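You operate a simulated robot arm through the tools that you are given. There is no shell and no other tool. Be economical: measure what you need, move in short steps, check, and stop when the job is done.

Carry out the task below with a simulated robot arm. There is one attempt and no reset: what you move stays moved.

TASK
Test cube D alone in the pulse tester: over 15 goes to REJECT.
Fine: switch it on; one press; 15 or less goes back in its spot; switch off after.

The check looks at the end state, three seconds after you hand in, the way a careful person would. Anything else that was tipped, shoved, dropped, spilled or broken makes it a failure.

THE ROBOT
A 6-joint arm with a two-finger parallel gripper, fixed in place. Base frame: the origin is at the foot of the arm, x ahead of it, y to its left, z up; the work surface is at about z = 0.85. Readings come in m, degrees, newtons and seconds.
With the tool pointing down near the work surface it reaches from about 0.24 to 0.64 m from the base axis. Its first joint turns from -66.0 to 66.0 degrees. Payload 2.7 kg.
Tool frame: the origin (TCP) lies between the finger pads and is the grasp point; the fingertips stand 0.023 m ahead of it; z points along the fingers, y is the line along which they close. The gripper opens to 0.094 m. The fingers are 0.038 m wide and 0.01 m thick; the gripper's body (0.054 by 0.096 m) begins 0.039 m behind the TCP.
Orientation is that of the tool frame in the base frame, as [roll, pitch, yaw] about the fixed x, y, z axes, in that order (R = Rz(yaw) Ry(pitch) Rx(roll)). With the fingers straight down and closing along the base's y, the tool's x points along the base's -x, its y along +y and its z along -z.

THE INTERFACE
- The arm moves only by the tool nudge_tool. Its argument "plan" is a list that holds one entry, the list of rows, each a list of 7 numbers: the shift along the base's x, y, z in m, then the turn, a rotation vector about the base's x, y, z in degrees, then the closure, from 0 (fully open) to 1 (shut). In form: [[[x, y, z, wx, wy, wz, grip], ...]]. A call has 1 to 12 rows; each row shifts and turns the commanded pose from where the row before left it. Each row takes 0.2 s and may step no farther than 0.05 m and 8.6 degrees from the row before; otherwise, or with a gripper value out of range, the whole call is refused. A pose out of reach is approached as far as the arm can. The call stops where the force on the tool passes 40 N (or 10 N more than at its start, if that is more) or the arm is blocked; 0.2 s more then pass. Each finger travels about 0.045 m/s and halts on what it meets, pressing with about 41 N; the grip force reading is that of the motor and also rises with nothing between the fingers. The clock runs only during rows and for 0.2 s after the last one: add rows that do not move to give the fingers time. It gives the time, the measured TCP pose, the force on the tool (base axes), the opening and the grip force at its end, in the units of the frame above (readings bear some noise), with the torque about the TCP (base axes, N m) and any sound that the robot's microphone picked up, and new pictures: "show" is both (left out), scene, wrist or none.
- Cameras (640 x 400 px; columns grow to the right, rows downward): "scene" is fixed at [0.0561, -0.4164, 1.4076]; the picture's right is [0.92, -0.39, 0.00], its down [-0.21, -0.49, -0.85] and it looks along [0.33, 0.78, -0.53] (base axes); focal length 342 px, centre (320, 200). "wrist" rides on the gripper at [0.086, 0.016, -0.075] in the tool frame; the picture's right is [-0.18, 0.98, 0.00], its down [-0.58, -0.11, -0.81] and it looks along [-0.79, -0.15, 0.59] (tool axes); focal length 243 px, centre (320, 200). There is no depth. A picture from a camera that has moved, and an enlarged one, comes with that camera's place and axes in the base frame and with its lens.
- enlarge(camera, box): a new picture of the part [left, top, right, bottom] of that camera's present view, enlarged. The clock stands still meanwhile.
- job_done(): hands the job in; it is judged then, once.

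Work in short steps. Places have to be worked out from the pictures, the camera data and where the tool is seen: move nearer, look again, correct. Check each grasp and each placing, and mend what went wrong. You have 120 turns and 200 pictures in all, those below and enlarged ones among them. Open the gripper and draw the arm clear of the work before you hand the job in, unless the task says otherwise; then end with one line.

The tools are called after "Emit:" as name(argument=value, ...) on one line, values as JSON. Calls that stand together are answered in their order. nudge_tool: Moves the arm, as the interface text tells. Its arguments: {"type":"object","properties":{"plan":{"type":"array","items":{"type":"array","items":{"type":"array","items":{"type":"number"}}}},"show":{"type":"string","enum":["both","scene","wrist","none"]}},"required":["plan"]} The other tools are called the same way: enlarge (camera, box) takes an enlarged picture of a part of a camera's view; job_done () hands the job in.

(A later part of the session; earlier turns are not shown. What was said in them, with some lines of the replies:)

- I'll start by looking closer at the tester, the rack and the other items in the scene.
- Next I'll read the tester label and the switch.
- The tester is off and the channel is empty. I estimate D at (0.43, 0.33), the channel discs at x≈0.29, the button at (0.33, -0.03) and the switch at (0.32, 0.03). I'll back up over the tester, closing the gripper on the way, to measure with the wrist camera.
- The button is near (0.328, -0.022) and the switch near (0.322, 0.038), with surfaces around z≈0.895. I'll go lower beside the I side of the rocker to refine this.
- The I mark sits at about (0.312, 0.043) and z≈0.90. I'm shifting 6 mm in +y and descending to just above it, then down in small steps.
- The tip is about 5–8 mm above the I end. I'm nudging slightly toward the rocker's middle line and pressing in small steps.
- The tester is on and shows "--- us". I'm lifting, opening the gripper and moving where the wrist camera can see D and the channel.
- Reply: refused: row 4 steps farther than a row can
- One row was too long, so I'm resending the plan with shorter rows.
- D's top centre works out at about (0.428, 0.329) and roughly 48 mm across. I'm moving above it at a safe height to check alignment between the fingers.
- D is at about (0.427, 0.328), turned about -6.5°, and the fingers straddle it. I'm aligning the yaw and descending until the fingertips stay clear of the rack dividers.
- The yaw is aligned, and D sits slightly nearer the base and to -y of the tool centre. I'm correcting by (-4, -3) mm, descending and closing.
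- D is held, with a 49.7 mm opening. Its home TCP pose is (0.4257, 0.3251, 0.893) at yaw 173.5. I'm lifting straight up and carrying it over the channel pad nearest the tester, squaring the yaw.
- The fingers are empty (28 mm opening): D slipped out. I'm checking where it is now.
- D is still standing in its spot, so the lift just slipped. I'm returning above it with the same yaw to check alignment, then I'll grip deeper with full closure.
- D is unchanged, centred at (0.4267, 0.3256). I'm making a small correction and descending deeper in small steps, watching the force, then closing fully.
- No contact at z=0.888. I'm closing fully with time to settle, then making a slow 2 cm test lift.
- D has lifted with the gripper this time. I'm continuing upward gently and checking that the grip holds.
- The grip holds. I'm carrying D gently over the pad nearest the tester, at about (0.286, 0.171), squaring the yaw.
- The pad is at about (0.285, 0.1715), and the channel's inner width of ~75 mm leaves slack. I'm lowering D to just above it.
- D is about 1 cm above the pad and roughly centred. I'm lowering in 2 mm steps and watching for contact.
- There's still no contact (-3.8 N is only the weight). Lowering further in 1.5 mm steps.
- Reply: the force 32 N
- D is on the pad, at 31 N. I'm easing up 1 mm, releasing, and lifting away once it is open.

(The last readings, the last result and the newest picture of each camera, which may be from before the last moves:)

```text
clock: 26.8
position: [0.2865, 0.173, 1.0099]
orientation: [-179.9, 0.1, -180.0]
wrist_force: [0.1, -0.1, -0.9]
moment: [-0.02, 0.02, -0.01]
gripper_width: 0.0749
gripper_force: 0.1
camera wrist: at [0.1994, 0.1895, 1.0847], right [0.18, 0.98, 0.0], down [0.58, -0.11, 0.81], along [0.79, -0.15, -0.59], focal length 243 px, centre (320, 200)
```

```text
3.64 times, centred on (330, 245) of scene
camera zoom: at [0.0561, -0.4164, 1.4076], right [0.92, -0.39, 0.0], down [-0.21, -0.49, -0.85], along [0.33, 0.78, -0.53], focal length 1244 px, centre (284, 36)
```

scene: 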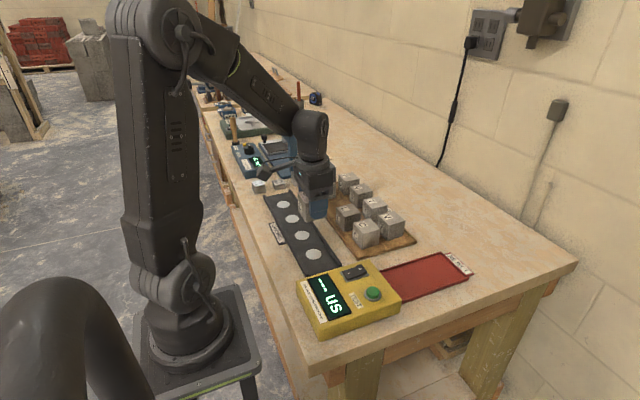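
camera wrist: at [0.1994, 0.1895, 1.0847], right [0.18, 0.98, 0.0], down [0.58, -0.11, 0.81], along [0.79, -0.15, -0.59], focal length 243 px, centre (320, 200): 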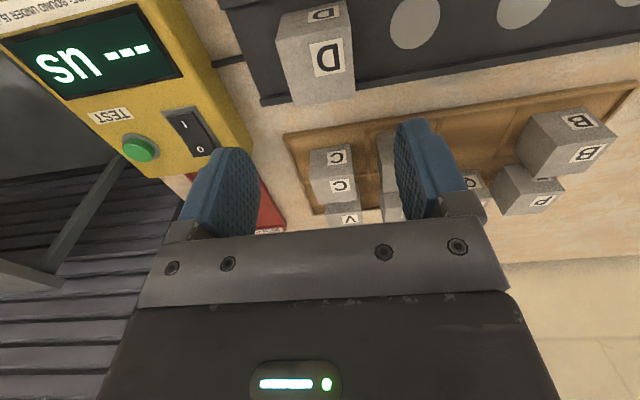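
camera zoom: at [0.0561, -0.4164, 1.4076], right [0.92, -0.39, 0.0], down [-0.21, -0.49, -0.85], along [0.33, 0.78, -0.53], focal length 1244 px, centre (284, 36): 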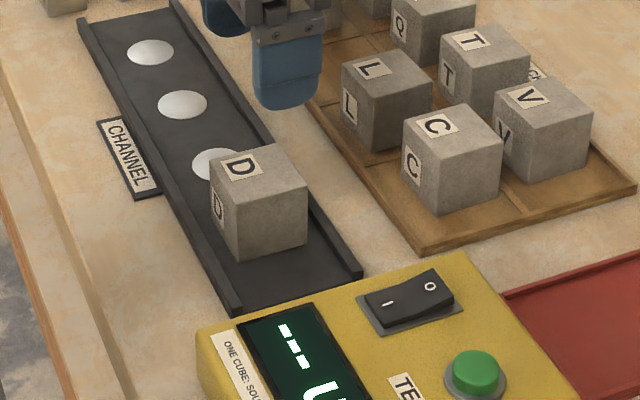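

D stands alone on the pad. I'm closing the gripper and moving above the TEST button.

Emit:
nudge_tool(plan=[[[0.008, -0.039, 0, 0, 0, 0, 1], [0.008, -0.039, 0, 0, 0, 0, 1], [0.008, -0.039, 0, 0, 0, 0, 1], [0.008, -0.039, 0, 0, 0, 0, 1], [0.009, -0.039, -0.02, 0, 0, 0, 1], [0, 0, -0.02, 0, 0, 0, 1], [0, 0, 0, 0, 0, 0, 1]]], show="wrist")

Emit:
enlarge(camera="scene", box=[300, 240, 410, 320])

```text
clock: 28.4
position: [0.3265, -0.0236, 0.9687]
orientation: [180.0, 0.1, 180.0]
wrist_force: [-0.5, 0.9, 0.4]
moment: [-0.03, -0.02, 0.0]
gripper_width: 0.0003
gripper_force: 40.8
camera wrist: at [0.2398, -0.0077, 1.0449], right [0.18, 0.98, 0.0], down [0.58, -0.11, 0.81], along [0.79, -0.15, -0.59], focal length 243 px, centre (320, 200)
```

wrist: 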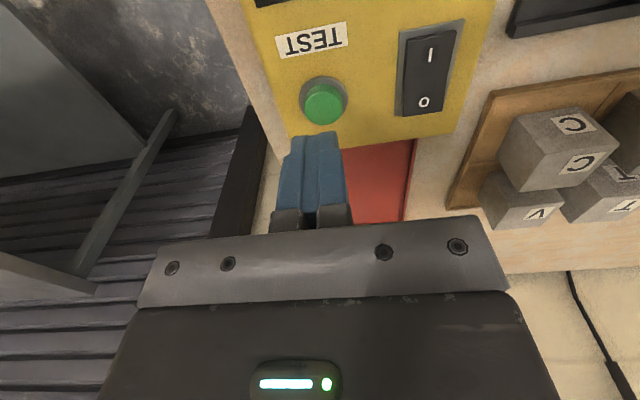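

```text
5.00 times, centred on (355, 280) of scene
camera zoom: at [0.0561, -0.4164, 1.4076], right [0.92, -0.39, 0.0], down [-0.21, -0.49, -0.85], along [0.33, 0.78, -0.53], focal length 1711 px, centre (145, -200)
```

zoom: 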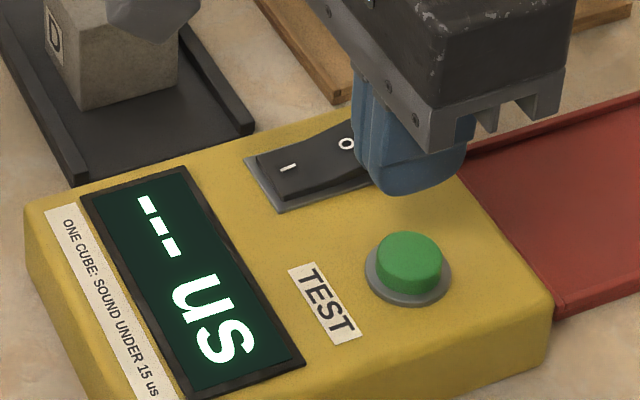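

The button is right under the tip, at about (0.327, -0.022). I'm descending to just above it and then in small steps, as one monotone press.

Emit:
nudge_tool(plan=[[[0, 0.001, -0.02, 0, 0, 0, 1], [0, 0, -0.012, 0, 0, 0, 1], [0, 0, -0.003, 0, 0, 0, 1], [0, 0, -0.003, 0, 0, 0, 1]]], show="none")

Emit:
enlarge(camera="scene", box=[300, 240, 410, 320])

```text
clock: 29.4
position: [0.3267, -0.022, 0.9315]
orientation: [-179.9, 0.0, 180.0]
wrist_force: [-0.9, 0.0, -0.9]
moment: [0.05, -0.01, -0.02]
gripper_width: 0.0
gripper_force: 41.3
```

```text
5.00 times, centred on (355, 280) of scene
camera zoom: at [0.0561, -0.4164, 1.4076], right [0.92, -0.39, 0.0], down [-0.21, -0.49, -0.85], along [0.33, 0.78, -0.53], focal length 1711 px, centre (145, -200)
```

zoom: 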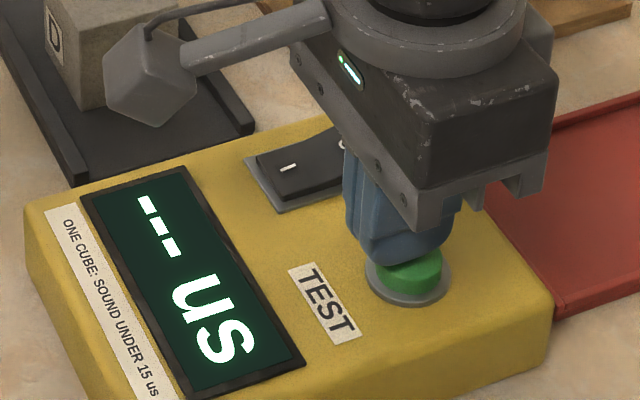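

The tip is just above the button. I'm pressing down in 2 mm steps.

Emit:
nudge_tool(plan=[[[0, 0, -0.002, 0, 0, 0, 1], [0, 0, -0.002, 0, 0, 0, 1], [0, 0, -0.002, 0, 0, 0, 1]]], show="none")

Emit:
enlarge(camera="scene", box=[300, 240, 410, 320])

```text
clock: 30.2
position: [0.3281, -0.0216, 0.9248]
orientation: [179.9, 0.0, -180.0]
wrist_force: [0.2, 1.0, 0.4]
moment: [-0.01, 0.01, -0.03]
gripper_width: 0.0
gripper_force: 40.7
```

```text
5.00 times, centred on (355, 280) of scene
camera zoom: at [0.0561, -0.4164, 1.4076], right [0.92, -0.39, 0.0], down [-0.21, -0.49, -0.85], along [0.33, 0.78, -0.53], focal length 1711 px, centre (145, -200)
```

zoom: 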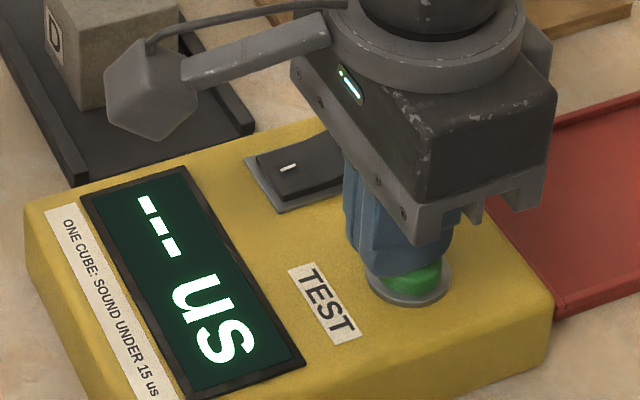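

No contact force yet. I'm continuing down in 2 mm steps.

Emit:
nudge_tool(plan=[[[0, -0.002, -0.002, 0, 0, 0, 1], [0, 0, -0.002, 0, 0, 0, 1]]], show="none")

Emit:
enlarge(camera="scene", box=[300, 240, 410, 320])

```text
clock: 30.8
position: [0.3267, -0.0242, 0.9213]
orientation: [180.0, 0.1, -180.0]
wrist_force: [0.4, 1.8, 2.0]
moment: [0.01, -0.03, -0.02]
gripper_width: 0.0
gripper_force: 41.0
heard: click
```

```text
5.00 times, centred on (355, 280) of scene
camera zoom: at [0.0561, -0.4164, 1.4076], right [0.92, -0.39, 0.0], down [-0.21, -0.49, -0.85], along [0.33, 0.78, -0.53], focal length 1711 px, centre (145, -200)
```

zoom: 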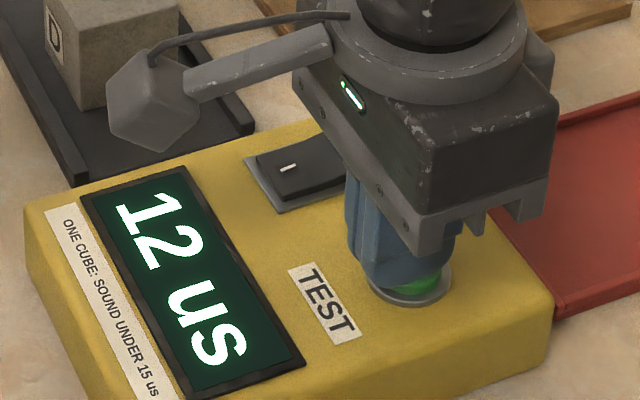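

A click, and the display reads 12 us. I'm lifting off and confirming that the reading holds.

Emit:
nudge_tool(plan=[[[0, 0, 0.02, 0, 0, 0, 1], [0, 0, 0.03, 0, 0, 0, 1], [0, 0, 0.04, 0, 0, 0, 1], [0, 0, 0, 0, 0, 0, 1]]], show="none")

Emit:
enlarge(camera="scene", box=[280, 200, 410, 320])

```text
clock: 31.8
position: [0.3281, -0.0238, 1.0124]
orientation: [180.0, 0.1, -180.0]
wrist_force: [-0.5, -0.5, 0.3]
moment: [-0.01, 0.01, 0.01]
gripper_width: 0.0
gripper_force: 40.7
```

```text
3.33 times, centred on (345, 260) of scene
camera zoom: at [0.0561, -0.4164, 1.4076], right [0.92, -0.39, 0.0], down [-0.21, -0.49, -0.85], along [0.33, 0.78, -0.53], focal length 1141 px, centre (237, 0)
```

zoom: 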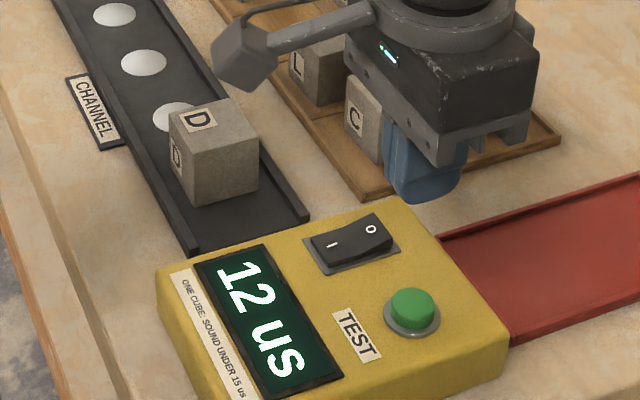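

The reading holds at 12 us, so D goes back to its spot. I'm moving over D in the channel and opening the gripper.

Emit:
nudge_tool(plan=[[[-0.008, 0.039, 0, 0, 0, 0, 0.25], [-0.008, 0.039, 0, 0, 0, 0, 0.25], [-0.008, 0.039, 0, 0, 0, 0, 0.25], [-0.008, 0.039, 0, 0, 0, 0, 0.25], [-0.009, 0.041, 0, 0, 0, 0, 0.25], [0, 0, -0.04, 0, 0, 0, 0.25], [0, 0, -0.02, 0, 0, 0, 0.25], [0, 0, 0, 0, 0, 0, 0.25]]], show="wrist")

Emit:
enlarge(camera="scene", box=[275, 190, 355, 265])

```text
clock: 33.6
position: [0.2872, 0.1704, 0.9499]
orientation: [180.0, 0.1, 180.0]
wrist_force: [-0.4, -0.2, 0.4]
moment: [0.05, -0.04, 0.03]
gripper_width: 0.0703
gripper_force: 0.2
camera wrist: at [0.2007, 0.1871, 1.0261], right [0.18, 0.98, 0.0], down [0.58, -0.11, 0.81], along [0.79, -0.15, -0.59], focal length 243 px, centre (320, 200)
```

wrist: 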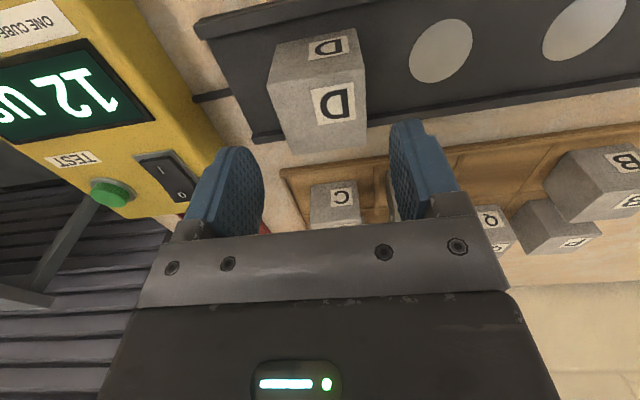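

```text
5.33 times, centred on (315, 228) of scene
camera zoom: at [0.0561, -0.4164, 1.4076], right [0.92, -0.39, 0.0], down [-0.21, -0.49, -0.85], along [0.33, 0.78, -0.53], focal length 1825 px, centre (347, 53)
```

zoom: 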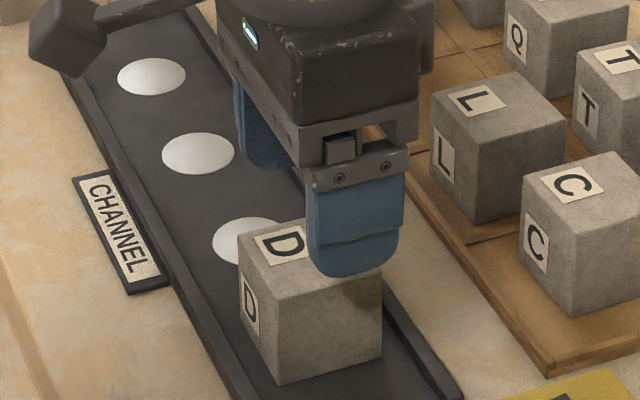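

D sits between the fingers. I'm shifting +2.5 mm in y, descending to the release height and gripping fully.

Emit:
nudge_tool(plan=[[[0, 0.0025, -0.02, 0, 0, 0, 0.25], [0, 0, -0.02, 0, 0, 0, 0.25], [0, 0, -0.015, 0, 0, 0, 0.25], [0, 0, -0.006, 0, 0, 0, 0.25], [0, 0, 0, 0, 0, 0, 1], [0, 0, 0, 0, 0, 0, 1], [0, 0, 0, 0, 0, 0, 1], [0, 0, 0, 0, 0, 0, 1], [0, 0, 0, 0, 0, 0, 1]]], show="none")

```text
clock: 35.6
position: [0.2868, 0.1749, 0.889]
orientation: [180.0, 0.1, -179.9]
wrist_force: [0.1, 0.4, 0.6]
moment: [-0.01, 0.04, -0.01]
gripper_width: 0.0496
gripper_force: 41.3
```

Gripped at 49.6 mm. I'm lifting gently.

Emit:
nudge_tool(plan=[[[0, 0, 0.004, 0, 0, 0, 1], [0, 0, 0.01, 0, 0, 0, 1], [0, 0, 0.018, 0, 0, 0, 1], [0, 0, 0.022, 0, 0, 0, 1], [0, 0, 0.022, 0, 0, 0, 1], [0, 0, 0.022, 0, 0, 0, 1], [0, 0, 0.014, 0, 0, 0, 1], [0, 0, 0.006, 0, 0, 0, 1], [0, 0, 0, 0, 0, 0, 1]]], show="wrist")

```text
clock: 37.6
position: [0.2872, 0.1762, 1.008]
orientation: [180.0, 0.1, 180.0]
wrist_force: [-0.7, 0.2, -4.0]
moment: [-0.03, 0.0, 0.0]
gripper_width: 0.0498
gripper_force: 41.6
camera wrist: at [0.1997, 0.1926, 1.0837], right [0.18, 0.98, 0.0], down [0.58, -0.11, 0.81], along [0.79, -0.15, -0.59], focal length 243 px, centre (320, 200)
```

wrist: 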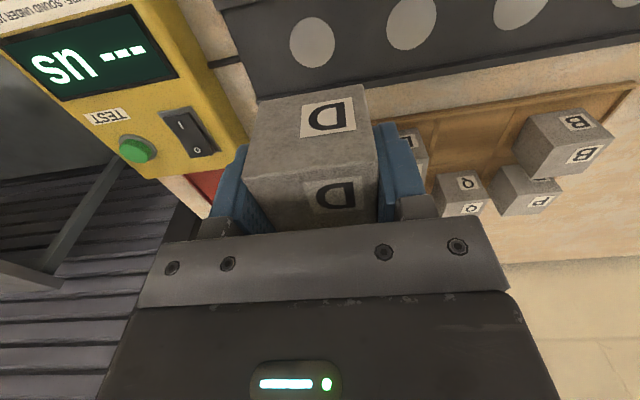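

D is held. I'm carrying it back above its cell, to TCP (0.428, 0.3255), with the original yaw.

Emit:
nudge_tool(plan=[[[0.01, 0.01, 0, 0, 0, 0, 1], [0.02, 0.022, 0, 0, 0, -1.3, 1], [0.022, 0.024, 0, 0, 0, -1.3, 1], [0.022, 0.024, 0, 0, 0, -1.3, 1], [0.022, 0.024, 0, 0, 0, -1.3, 1], [0.022, 0.024, 0, 0, 0, -1.3, 1], [0.015, 0.015, 0, 0, 0, 0, 1], [0.008, 0.007, 0, 0, 0, 0, 1], [0, 0, 0, 0, 0, 0, 1]]], show="wrist")

Emit:
enlarge(camera="scene", box=[300, 130, 400, 220])

```text
clock: 39.6
position: [0.4278, 0.3261, 1.0075]
orientation: [179.9, 0.0, 173.5]
wrist_force: [0.0, 0.3, -2.3]
moment: [0.01, 0.03, 0.02]
gripper_width: 0.0498
gripper_force: 41.2
camera wrist: at [0.3425, 0.3522, 1.0836], right [0.29, 0.96, 0.0], down [0.56, -0.17, 0.81], along [0.77, -0.24, -0.59], focal length 243 px, centre (320, 200)
```

wrist: 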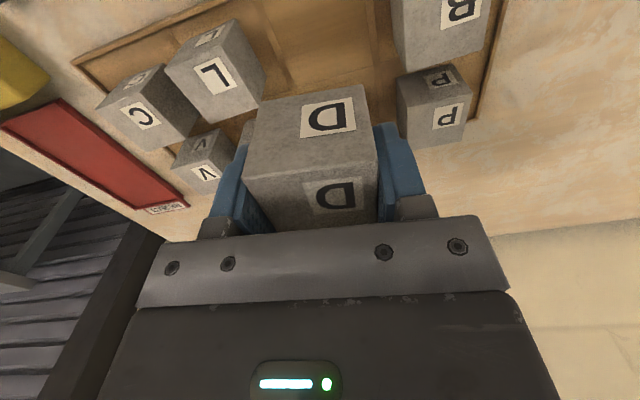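

```text
4.44 times, centred on (350, 175) of scene
camera zoom: at [0.0561, -0.4164, 1.4076], right [0.92, -0.39, 0.0], down [-0.21, -0.49, -0.85], along [0.33, 0.78, -0.53], focal length 1521 px, centre (187, 311)
```

zoom: 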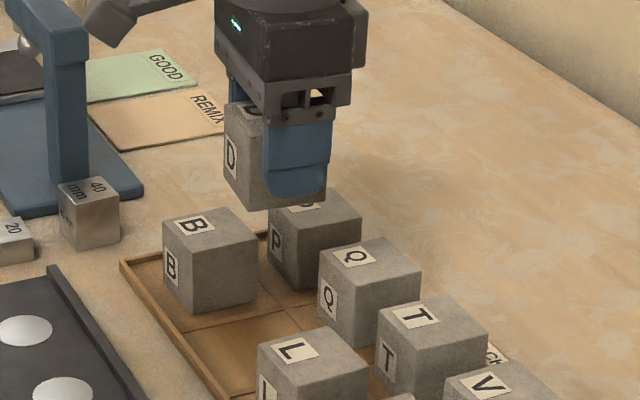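

The wrist view matches the view from right after pick-up, so D is over its cell. I'm descending to about 4 mm above seating.

Emit:
nudge_tool(plan=[[[0, 0, -0.012, 0, 0, 0, 1], [0, 0, -0.022, 0, 0, 0, 1], [0, 0, -0.025, 0, 0, 0, 1], [0, 0, -0.025, 0, 0, 0, 1], [0, 0, -0.018, 0, 0, 0, 1], [0, 0, -0.009, 0, 0, 0, 1], [0, 0, -0.003, 0, 0, 0, 1], [0, 0, 0, 0, 0, 0, 1]]], show="wrist")

Emit:
enlarge(camera="scene", box=[300, 150, 400, 220])

```text
clock: 41.4
position: [0.4276, 0.3249, 0.8921]
orientation: [-180.0, 0.1, 173.5]
wrist_force: [-0.3, 0.3, -2.7]
moment: [0.0, 0.0, 0.03]
gripper_width: 0.0499
gripper_force: 41.5
camera wrist: at [0.3435, 0.3517, 0.969], right [0.29, 0.96, 0.0], down [0.56, -0.17, 0.81], along [0.77, -0.24, -0.59], focal length 243 px, centre (320, 200)
```

wrist: 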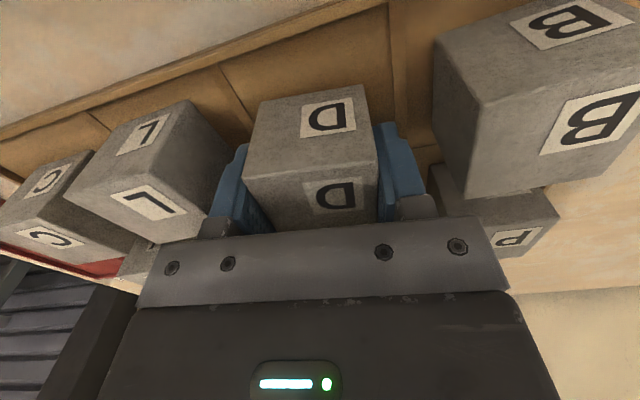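

```text
5.71 times, centred on (350, 185) of scene
camera zoom: at [0.0561, -0.4164, 1.4076], right [0.92, -0.39, 0.0], down [-0.21, -0.49, -0.85], along [0.33, 0.78, -0.53], focal length 1956 px, centre (149, 286)
```

zoom: 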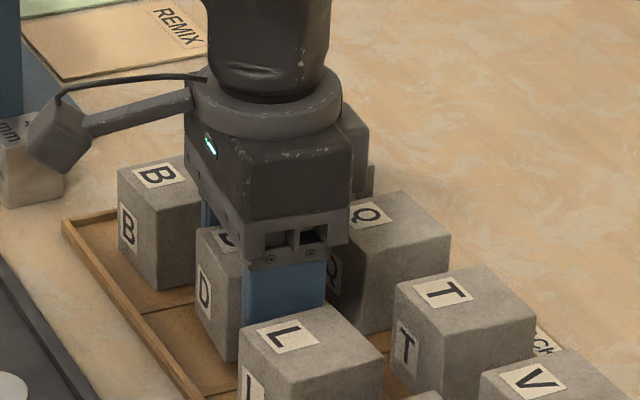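

Lowering the last few millimetres until contact.

Emit:
nudge_tool(plan=[[[0, 0, -0.0015, 0, 0, 0, 1], [0, 0, -0.0015, 0, 0, 0, 1], [0, 0, 0, 0, 0, 0, 1]]], show="none")

```text
clock: 42.2
position: [0.4277, 0.3265, 0.89]
orientation: [-180.0, 0.1, 173.6]
wrist_force: [0.1, 0.0, -3.2]
moment: [-0.02, -0.02, -0.03]
gripper_width: 0.0499
gripper_force: 40.9
```

Emit:
nudge_tool(plan=[[[0, 0, -0.001, 0, 0, 0, 1], [0, 0, -0.001, 0, 0, 0, 1], [0, 0, 0, 0, 0, 0, 1]]], show="none")

```text
clock: 43.0
position: [0.428, 0.3255, 0.8893]
orientation: [-179.9, 0.1, 173.5]
wrist_force: [0.2, 0.1, -2.2]
moment: [0.0, 0.0, 0.03]
gripper_width: 0.0497
gripper_force: 40.9
```

Still hanging freely (-2.2 N). I'm going another millimetre or so.

Emit:
nudge_tool(plan=[[[0, 0, -0.001, 0, 0, 0, 1], [0, 0, -0.001, 0, 0, 0, 1], [0, 0, 0, 0, 0, 0, 1]]], show="none")

```text
clock: 43.8
position: [0.4272, 0.3254, 0.8892]
orientation: [180.0, 0.2, 173.5]
wrist_force: [-7.8, -5.4, 22.7]
moment: [-0.42, 0.79, 0.02]
gripper_width: 0.0498
gripper_force: 40.3
```

Seated, at 22.7 N. I'm easing up slightly, opening only moderately to spare the neighbours, and rising straight up.

Emit:
nudge_tool(plan=[[[0, 0, 0.0015, 0, 0, 0, 1], [0, 0, 0, 0, 0, 0, 0.34], [0, 0, 0, 0, 0, 0, 0.34], [0, 0, 0, 0, 0, 0, 0.34], [0, 0, 0.015, 0, 0, 0, 0.34], [0, 0, 0.025, 0, 0, 0, 0.34], [0, 0, 0.03, 0, 0, 0, 0.34], [0, 0, 0.04, 0, 0, 0, 0.34], [0, 0, 0, 0, 0, 0, 0.34]]], show="wrist")

Emit:
enlarge(camera="scene", box=[300, 150, 400, 220])

```text
clock: 45.8
position: [0.4262, 0.3259, 0.9979]
orientation: [-180.0, 0.1, 173.4]
wrist_force: [-0.9, 0.1, -0.3]
moment: [-0.01, 0.0, -0.01]
gripper_width: 0.0619
gripper_force: 0.0
camera wrist: at [0.3423, 0.3519, 1.0735], right [0.29, 0.96, 0.0], down [0.56, -0.17, 0.81], along [0.77, -0.24, -0.59], focal length 243 px, centre (320, 200)
```

wrist: 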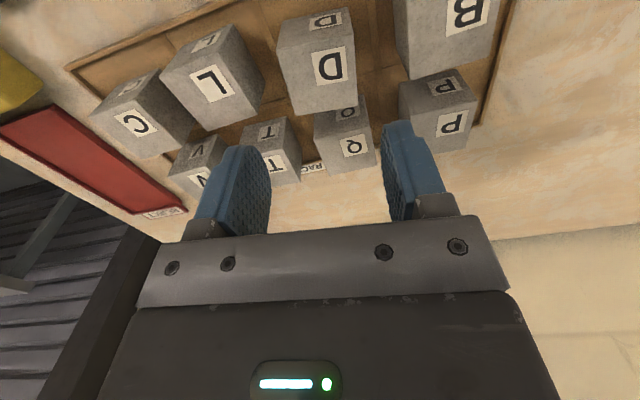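

```text
5.71 times, centred on (350, 185) of scene
camera zoom: at [0.0561, -0.4164, 1.4076], right [0.92, -0.39, 0.0], down [-0.21, -0.49, -0.85], along [0.33, 0.78, -0.53], focal length 1956 px, centre (149, 286)
```

zoom: 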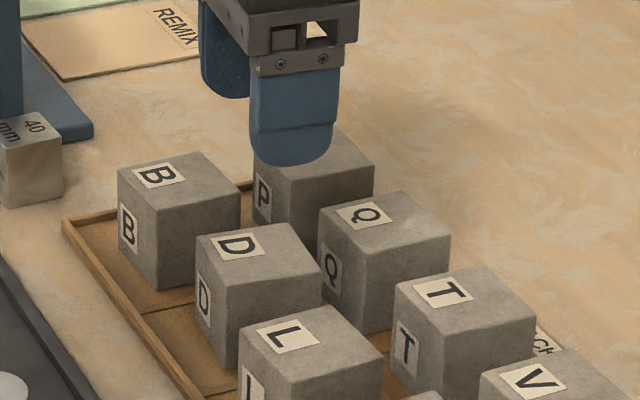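

D is back exactly as before with its neighbours untouched. Next is switching off: O sits at about (0.338, 0.039), so I'm moving over its outer side with the fingers closed.

Emit:
nudge_tool(plan=[[[-0.011, -0.04, 0.01, 0, 0, 0, 1], [-0.012, -0.041, 0, 0, 0, 3.3, 1], [-0.012, -0.041, 0, 0, 0, 3.3, 1], [-0.012, -0.041, 0, 0, 0, 0, 1], [-0.012, -0.041, 0, 0, 0, 0, 1], [-0.011, -0.041, 0, 0, 0, 0, 1], [-0.011, -0.041, 0, 0, 0, 0, 1], [0, 0, -0.04, 0, 0, 0, 1], [0, 0, -0.03, 0, 0, 0, 1], [0, 0, 0, 0, 0, 0, 1]]], show="wrist")

Emit:
enlarge(camera="scene", box=[300, 240, 410, 320])

```text
clock: 48.0
position: [0.3465, 0.0385, 0.9384]
orientation: [180.0, 0.1, -179.9]
wrist_force: [0.8, 0.2, -0.3]
moment: [0.0, -0.01, 0.01]
gripper_width: 0.0
gripper_force: 40.5
camera wrist: at [0.2595, 0.0544, 1.0141], right [0.18, 0.98, 0.0], down [0.58, -0.11, 0.81], along [0.79, -0.15, -0.59], focal length 243 px, centre (320, 200)
```

wrist: 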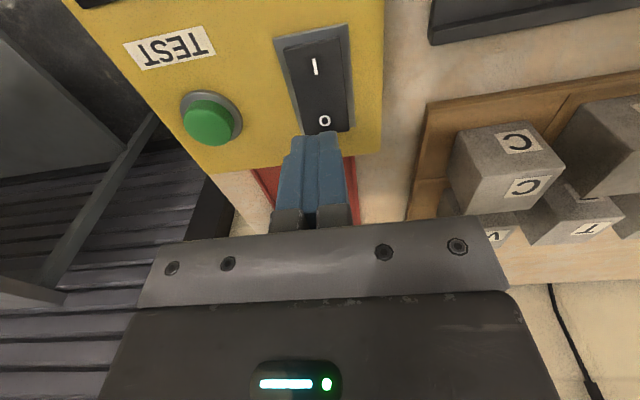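

```text
5.00 times, centred on (355, 280) of scene
camera zoom: at [0.0561, -0.4164, 1.4076], right [0.92, -0.39, 0.0], down [-0.21, -0.49, -0.85], along [0.33, 0.78, -0.53], focal length 1711 px, centre (145, -200)
```

zoom: 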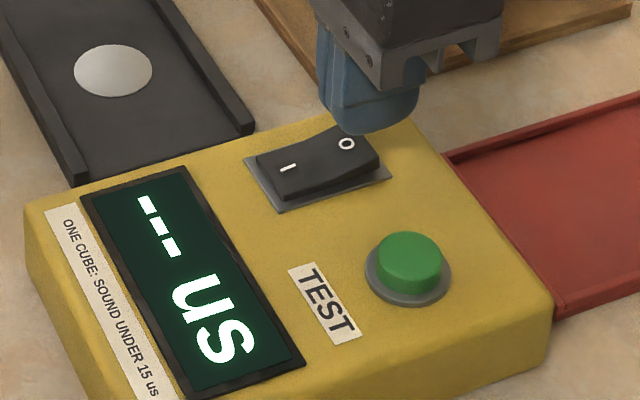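

The tip is above the O end, about 1 cm up. Pressing in 3 mm steps.

Emit:
nudge_tool(plan=[[[0, 0.001, -0.004, 0, 0, 0, 1], [0, 0, -0.004, 0, 0, 0, 1], [0, 0, -0.003, 0, 0, 0, 1], [0, 0, -0.003, 0, 0, 0, 1], [0, 0, -0.003, 0, 0, 0, 1]]], show="none")

Emit:
enlarge(camera="scene", box=[300, 240, 410, 320])

```text
clock: 49.2
position: [0.3464, 0.041, 0.9226]
orientation: [-180.0, 0.2, -179.9]
wrist_force: [-0.4, -0.9, 0.7]
moment: [-0.03, -0.05, 0.02]
gripper_width: 0.0
gripper_force: 40.9
```

```text
5.00 times, centred on (355, 280) of scene
camera zoom: at [0.0561, -0.4164, 1.4076], right [0.92, -0.39, 0.0], down [-0.21, -0.49, -0.85], along [0.33, 0.78, -0.53], focal length 1711 px, centre (145, -200)
```

zoom: 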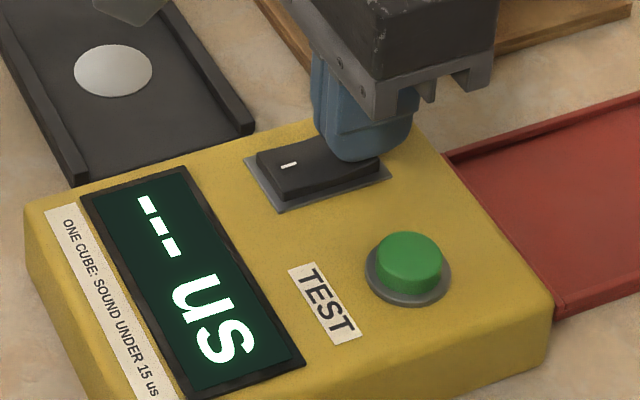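

Just touching now. I'm continuing down a little more.

Emit:
nudge_tool(plan=[[[0, 0, -0.002, 0, 0, 0, 1], [0, 0, -0.002, 0, 0, 0, 1]]], show="none")

Emit:
enlarge(camera="scene", box=[300, 240, 410, 320])

```text
clock: 49.8
position: [0.3476, 0.0403, 0.9206]
orientation: [-179.9, 0.3, -180.0]
wrist_force: [0.0, -0.4, 1.4]
moment: [0.01, 0.02, 0.02]
gripper_width: 0.0
gripper_force: 40.8
stopped in row 2: the force on the tool passed its limit at 47 N (the readings are from after the stop); the commanded pose is now the measured one
```

```text
5.00 times, centred on (355, 280) of scene
camera zoom: at [0.0561, -0.4164, 1.4076], right [0.92, -0.39, 0.0], down [-0.21, -0.49, -0.85], along [0.33, 0.78, -0.53], focal length 1711 px, centre (145, -200)
```

zoom: 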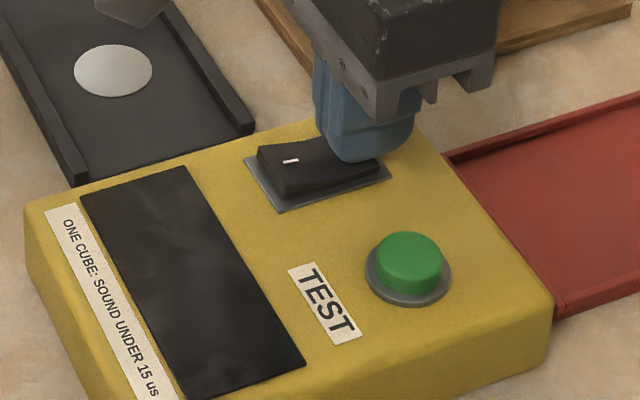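

The screen is dark, so the tester is off. I'm lifting clear, opening the gripper and taking a final look.

Emit:
nudge_tool(plan=[[[0, 0, 0.03, 0, 0, 0, 1], [0, 0, 0.045, 0, 0, 0, 1], [0, 0, 0.045, 0, 0, 0, 0], [0, 0, 0.045, 0, 0, 0, 0], [0.03, -0.01, 0.035, 0, 0, 0, 0], [0.03, -0.01, 0.02, 0, 0, 0, 0], [0, 0, 0, 0, 0, 0, 0], [0, 0, 0, 0, 0, 0, 0]]], show="scene")

Emit:
enlarge(camera="scene", box=[250, 160, 430, 330])

```text
clock: 51.6
position: [0.4063, 0.0192, 1.1405]
orientation: [-180.0, 0.2, -179.8]
wrist_force: [-0.1, 0.2, -0.5]
moment: [-0.01, 0.0, -0.02]
gripper_width: 0.094
gripper_force: 0.0
```

scene: 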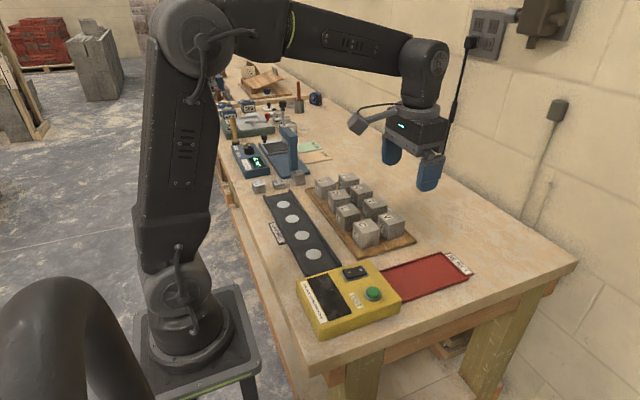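

```text
2.35 times, centred on (340, 245) of scene
camera zoom: at [0.0561, -0.4164, 1.4076], right [0.92, -0.39, 0.0], down [-0.21, -0.49, -0.85], along [0.33, 0.78, -0.53], focal length 805 px, centre (273, 94)
```

zoom: 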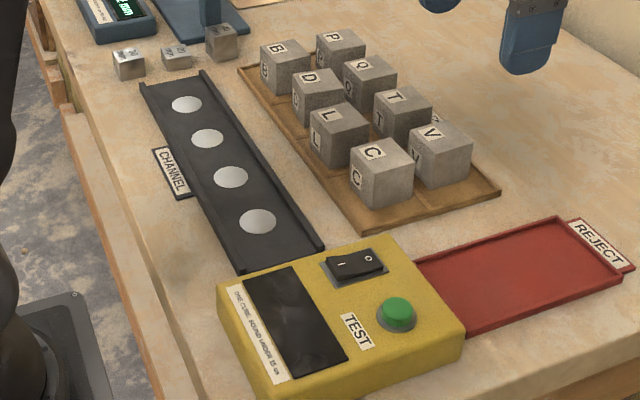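

The tester is off, the channel is empty, D is in its spot, nothing else has moved, and the gripper is open and clear. I'm handing in.

Emit:
job_done()

```text
The job is handed in.
```

Cube D tested alone with one press and read 12 us, so I put it back in its rack spot and switched the tester off; my first lift of D slipped before the test, but D stayed standing in its spot.
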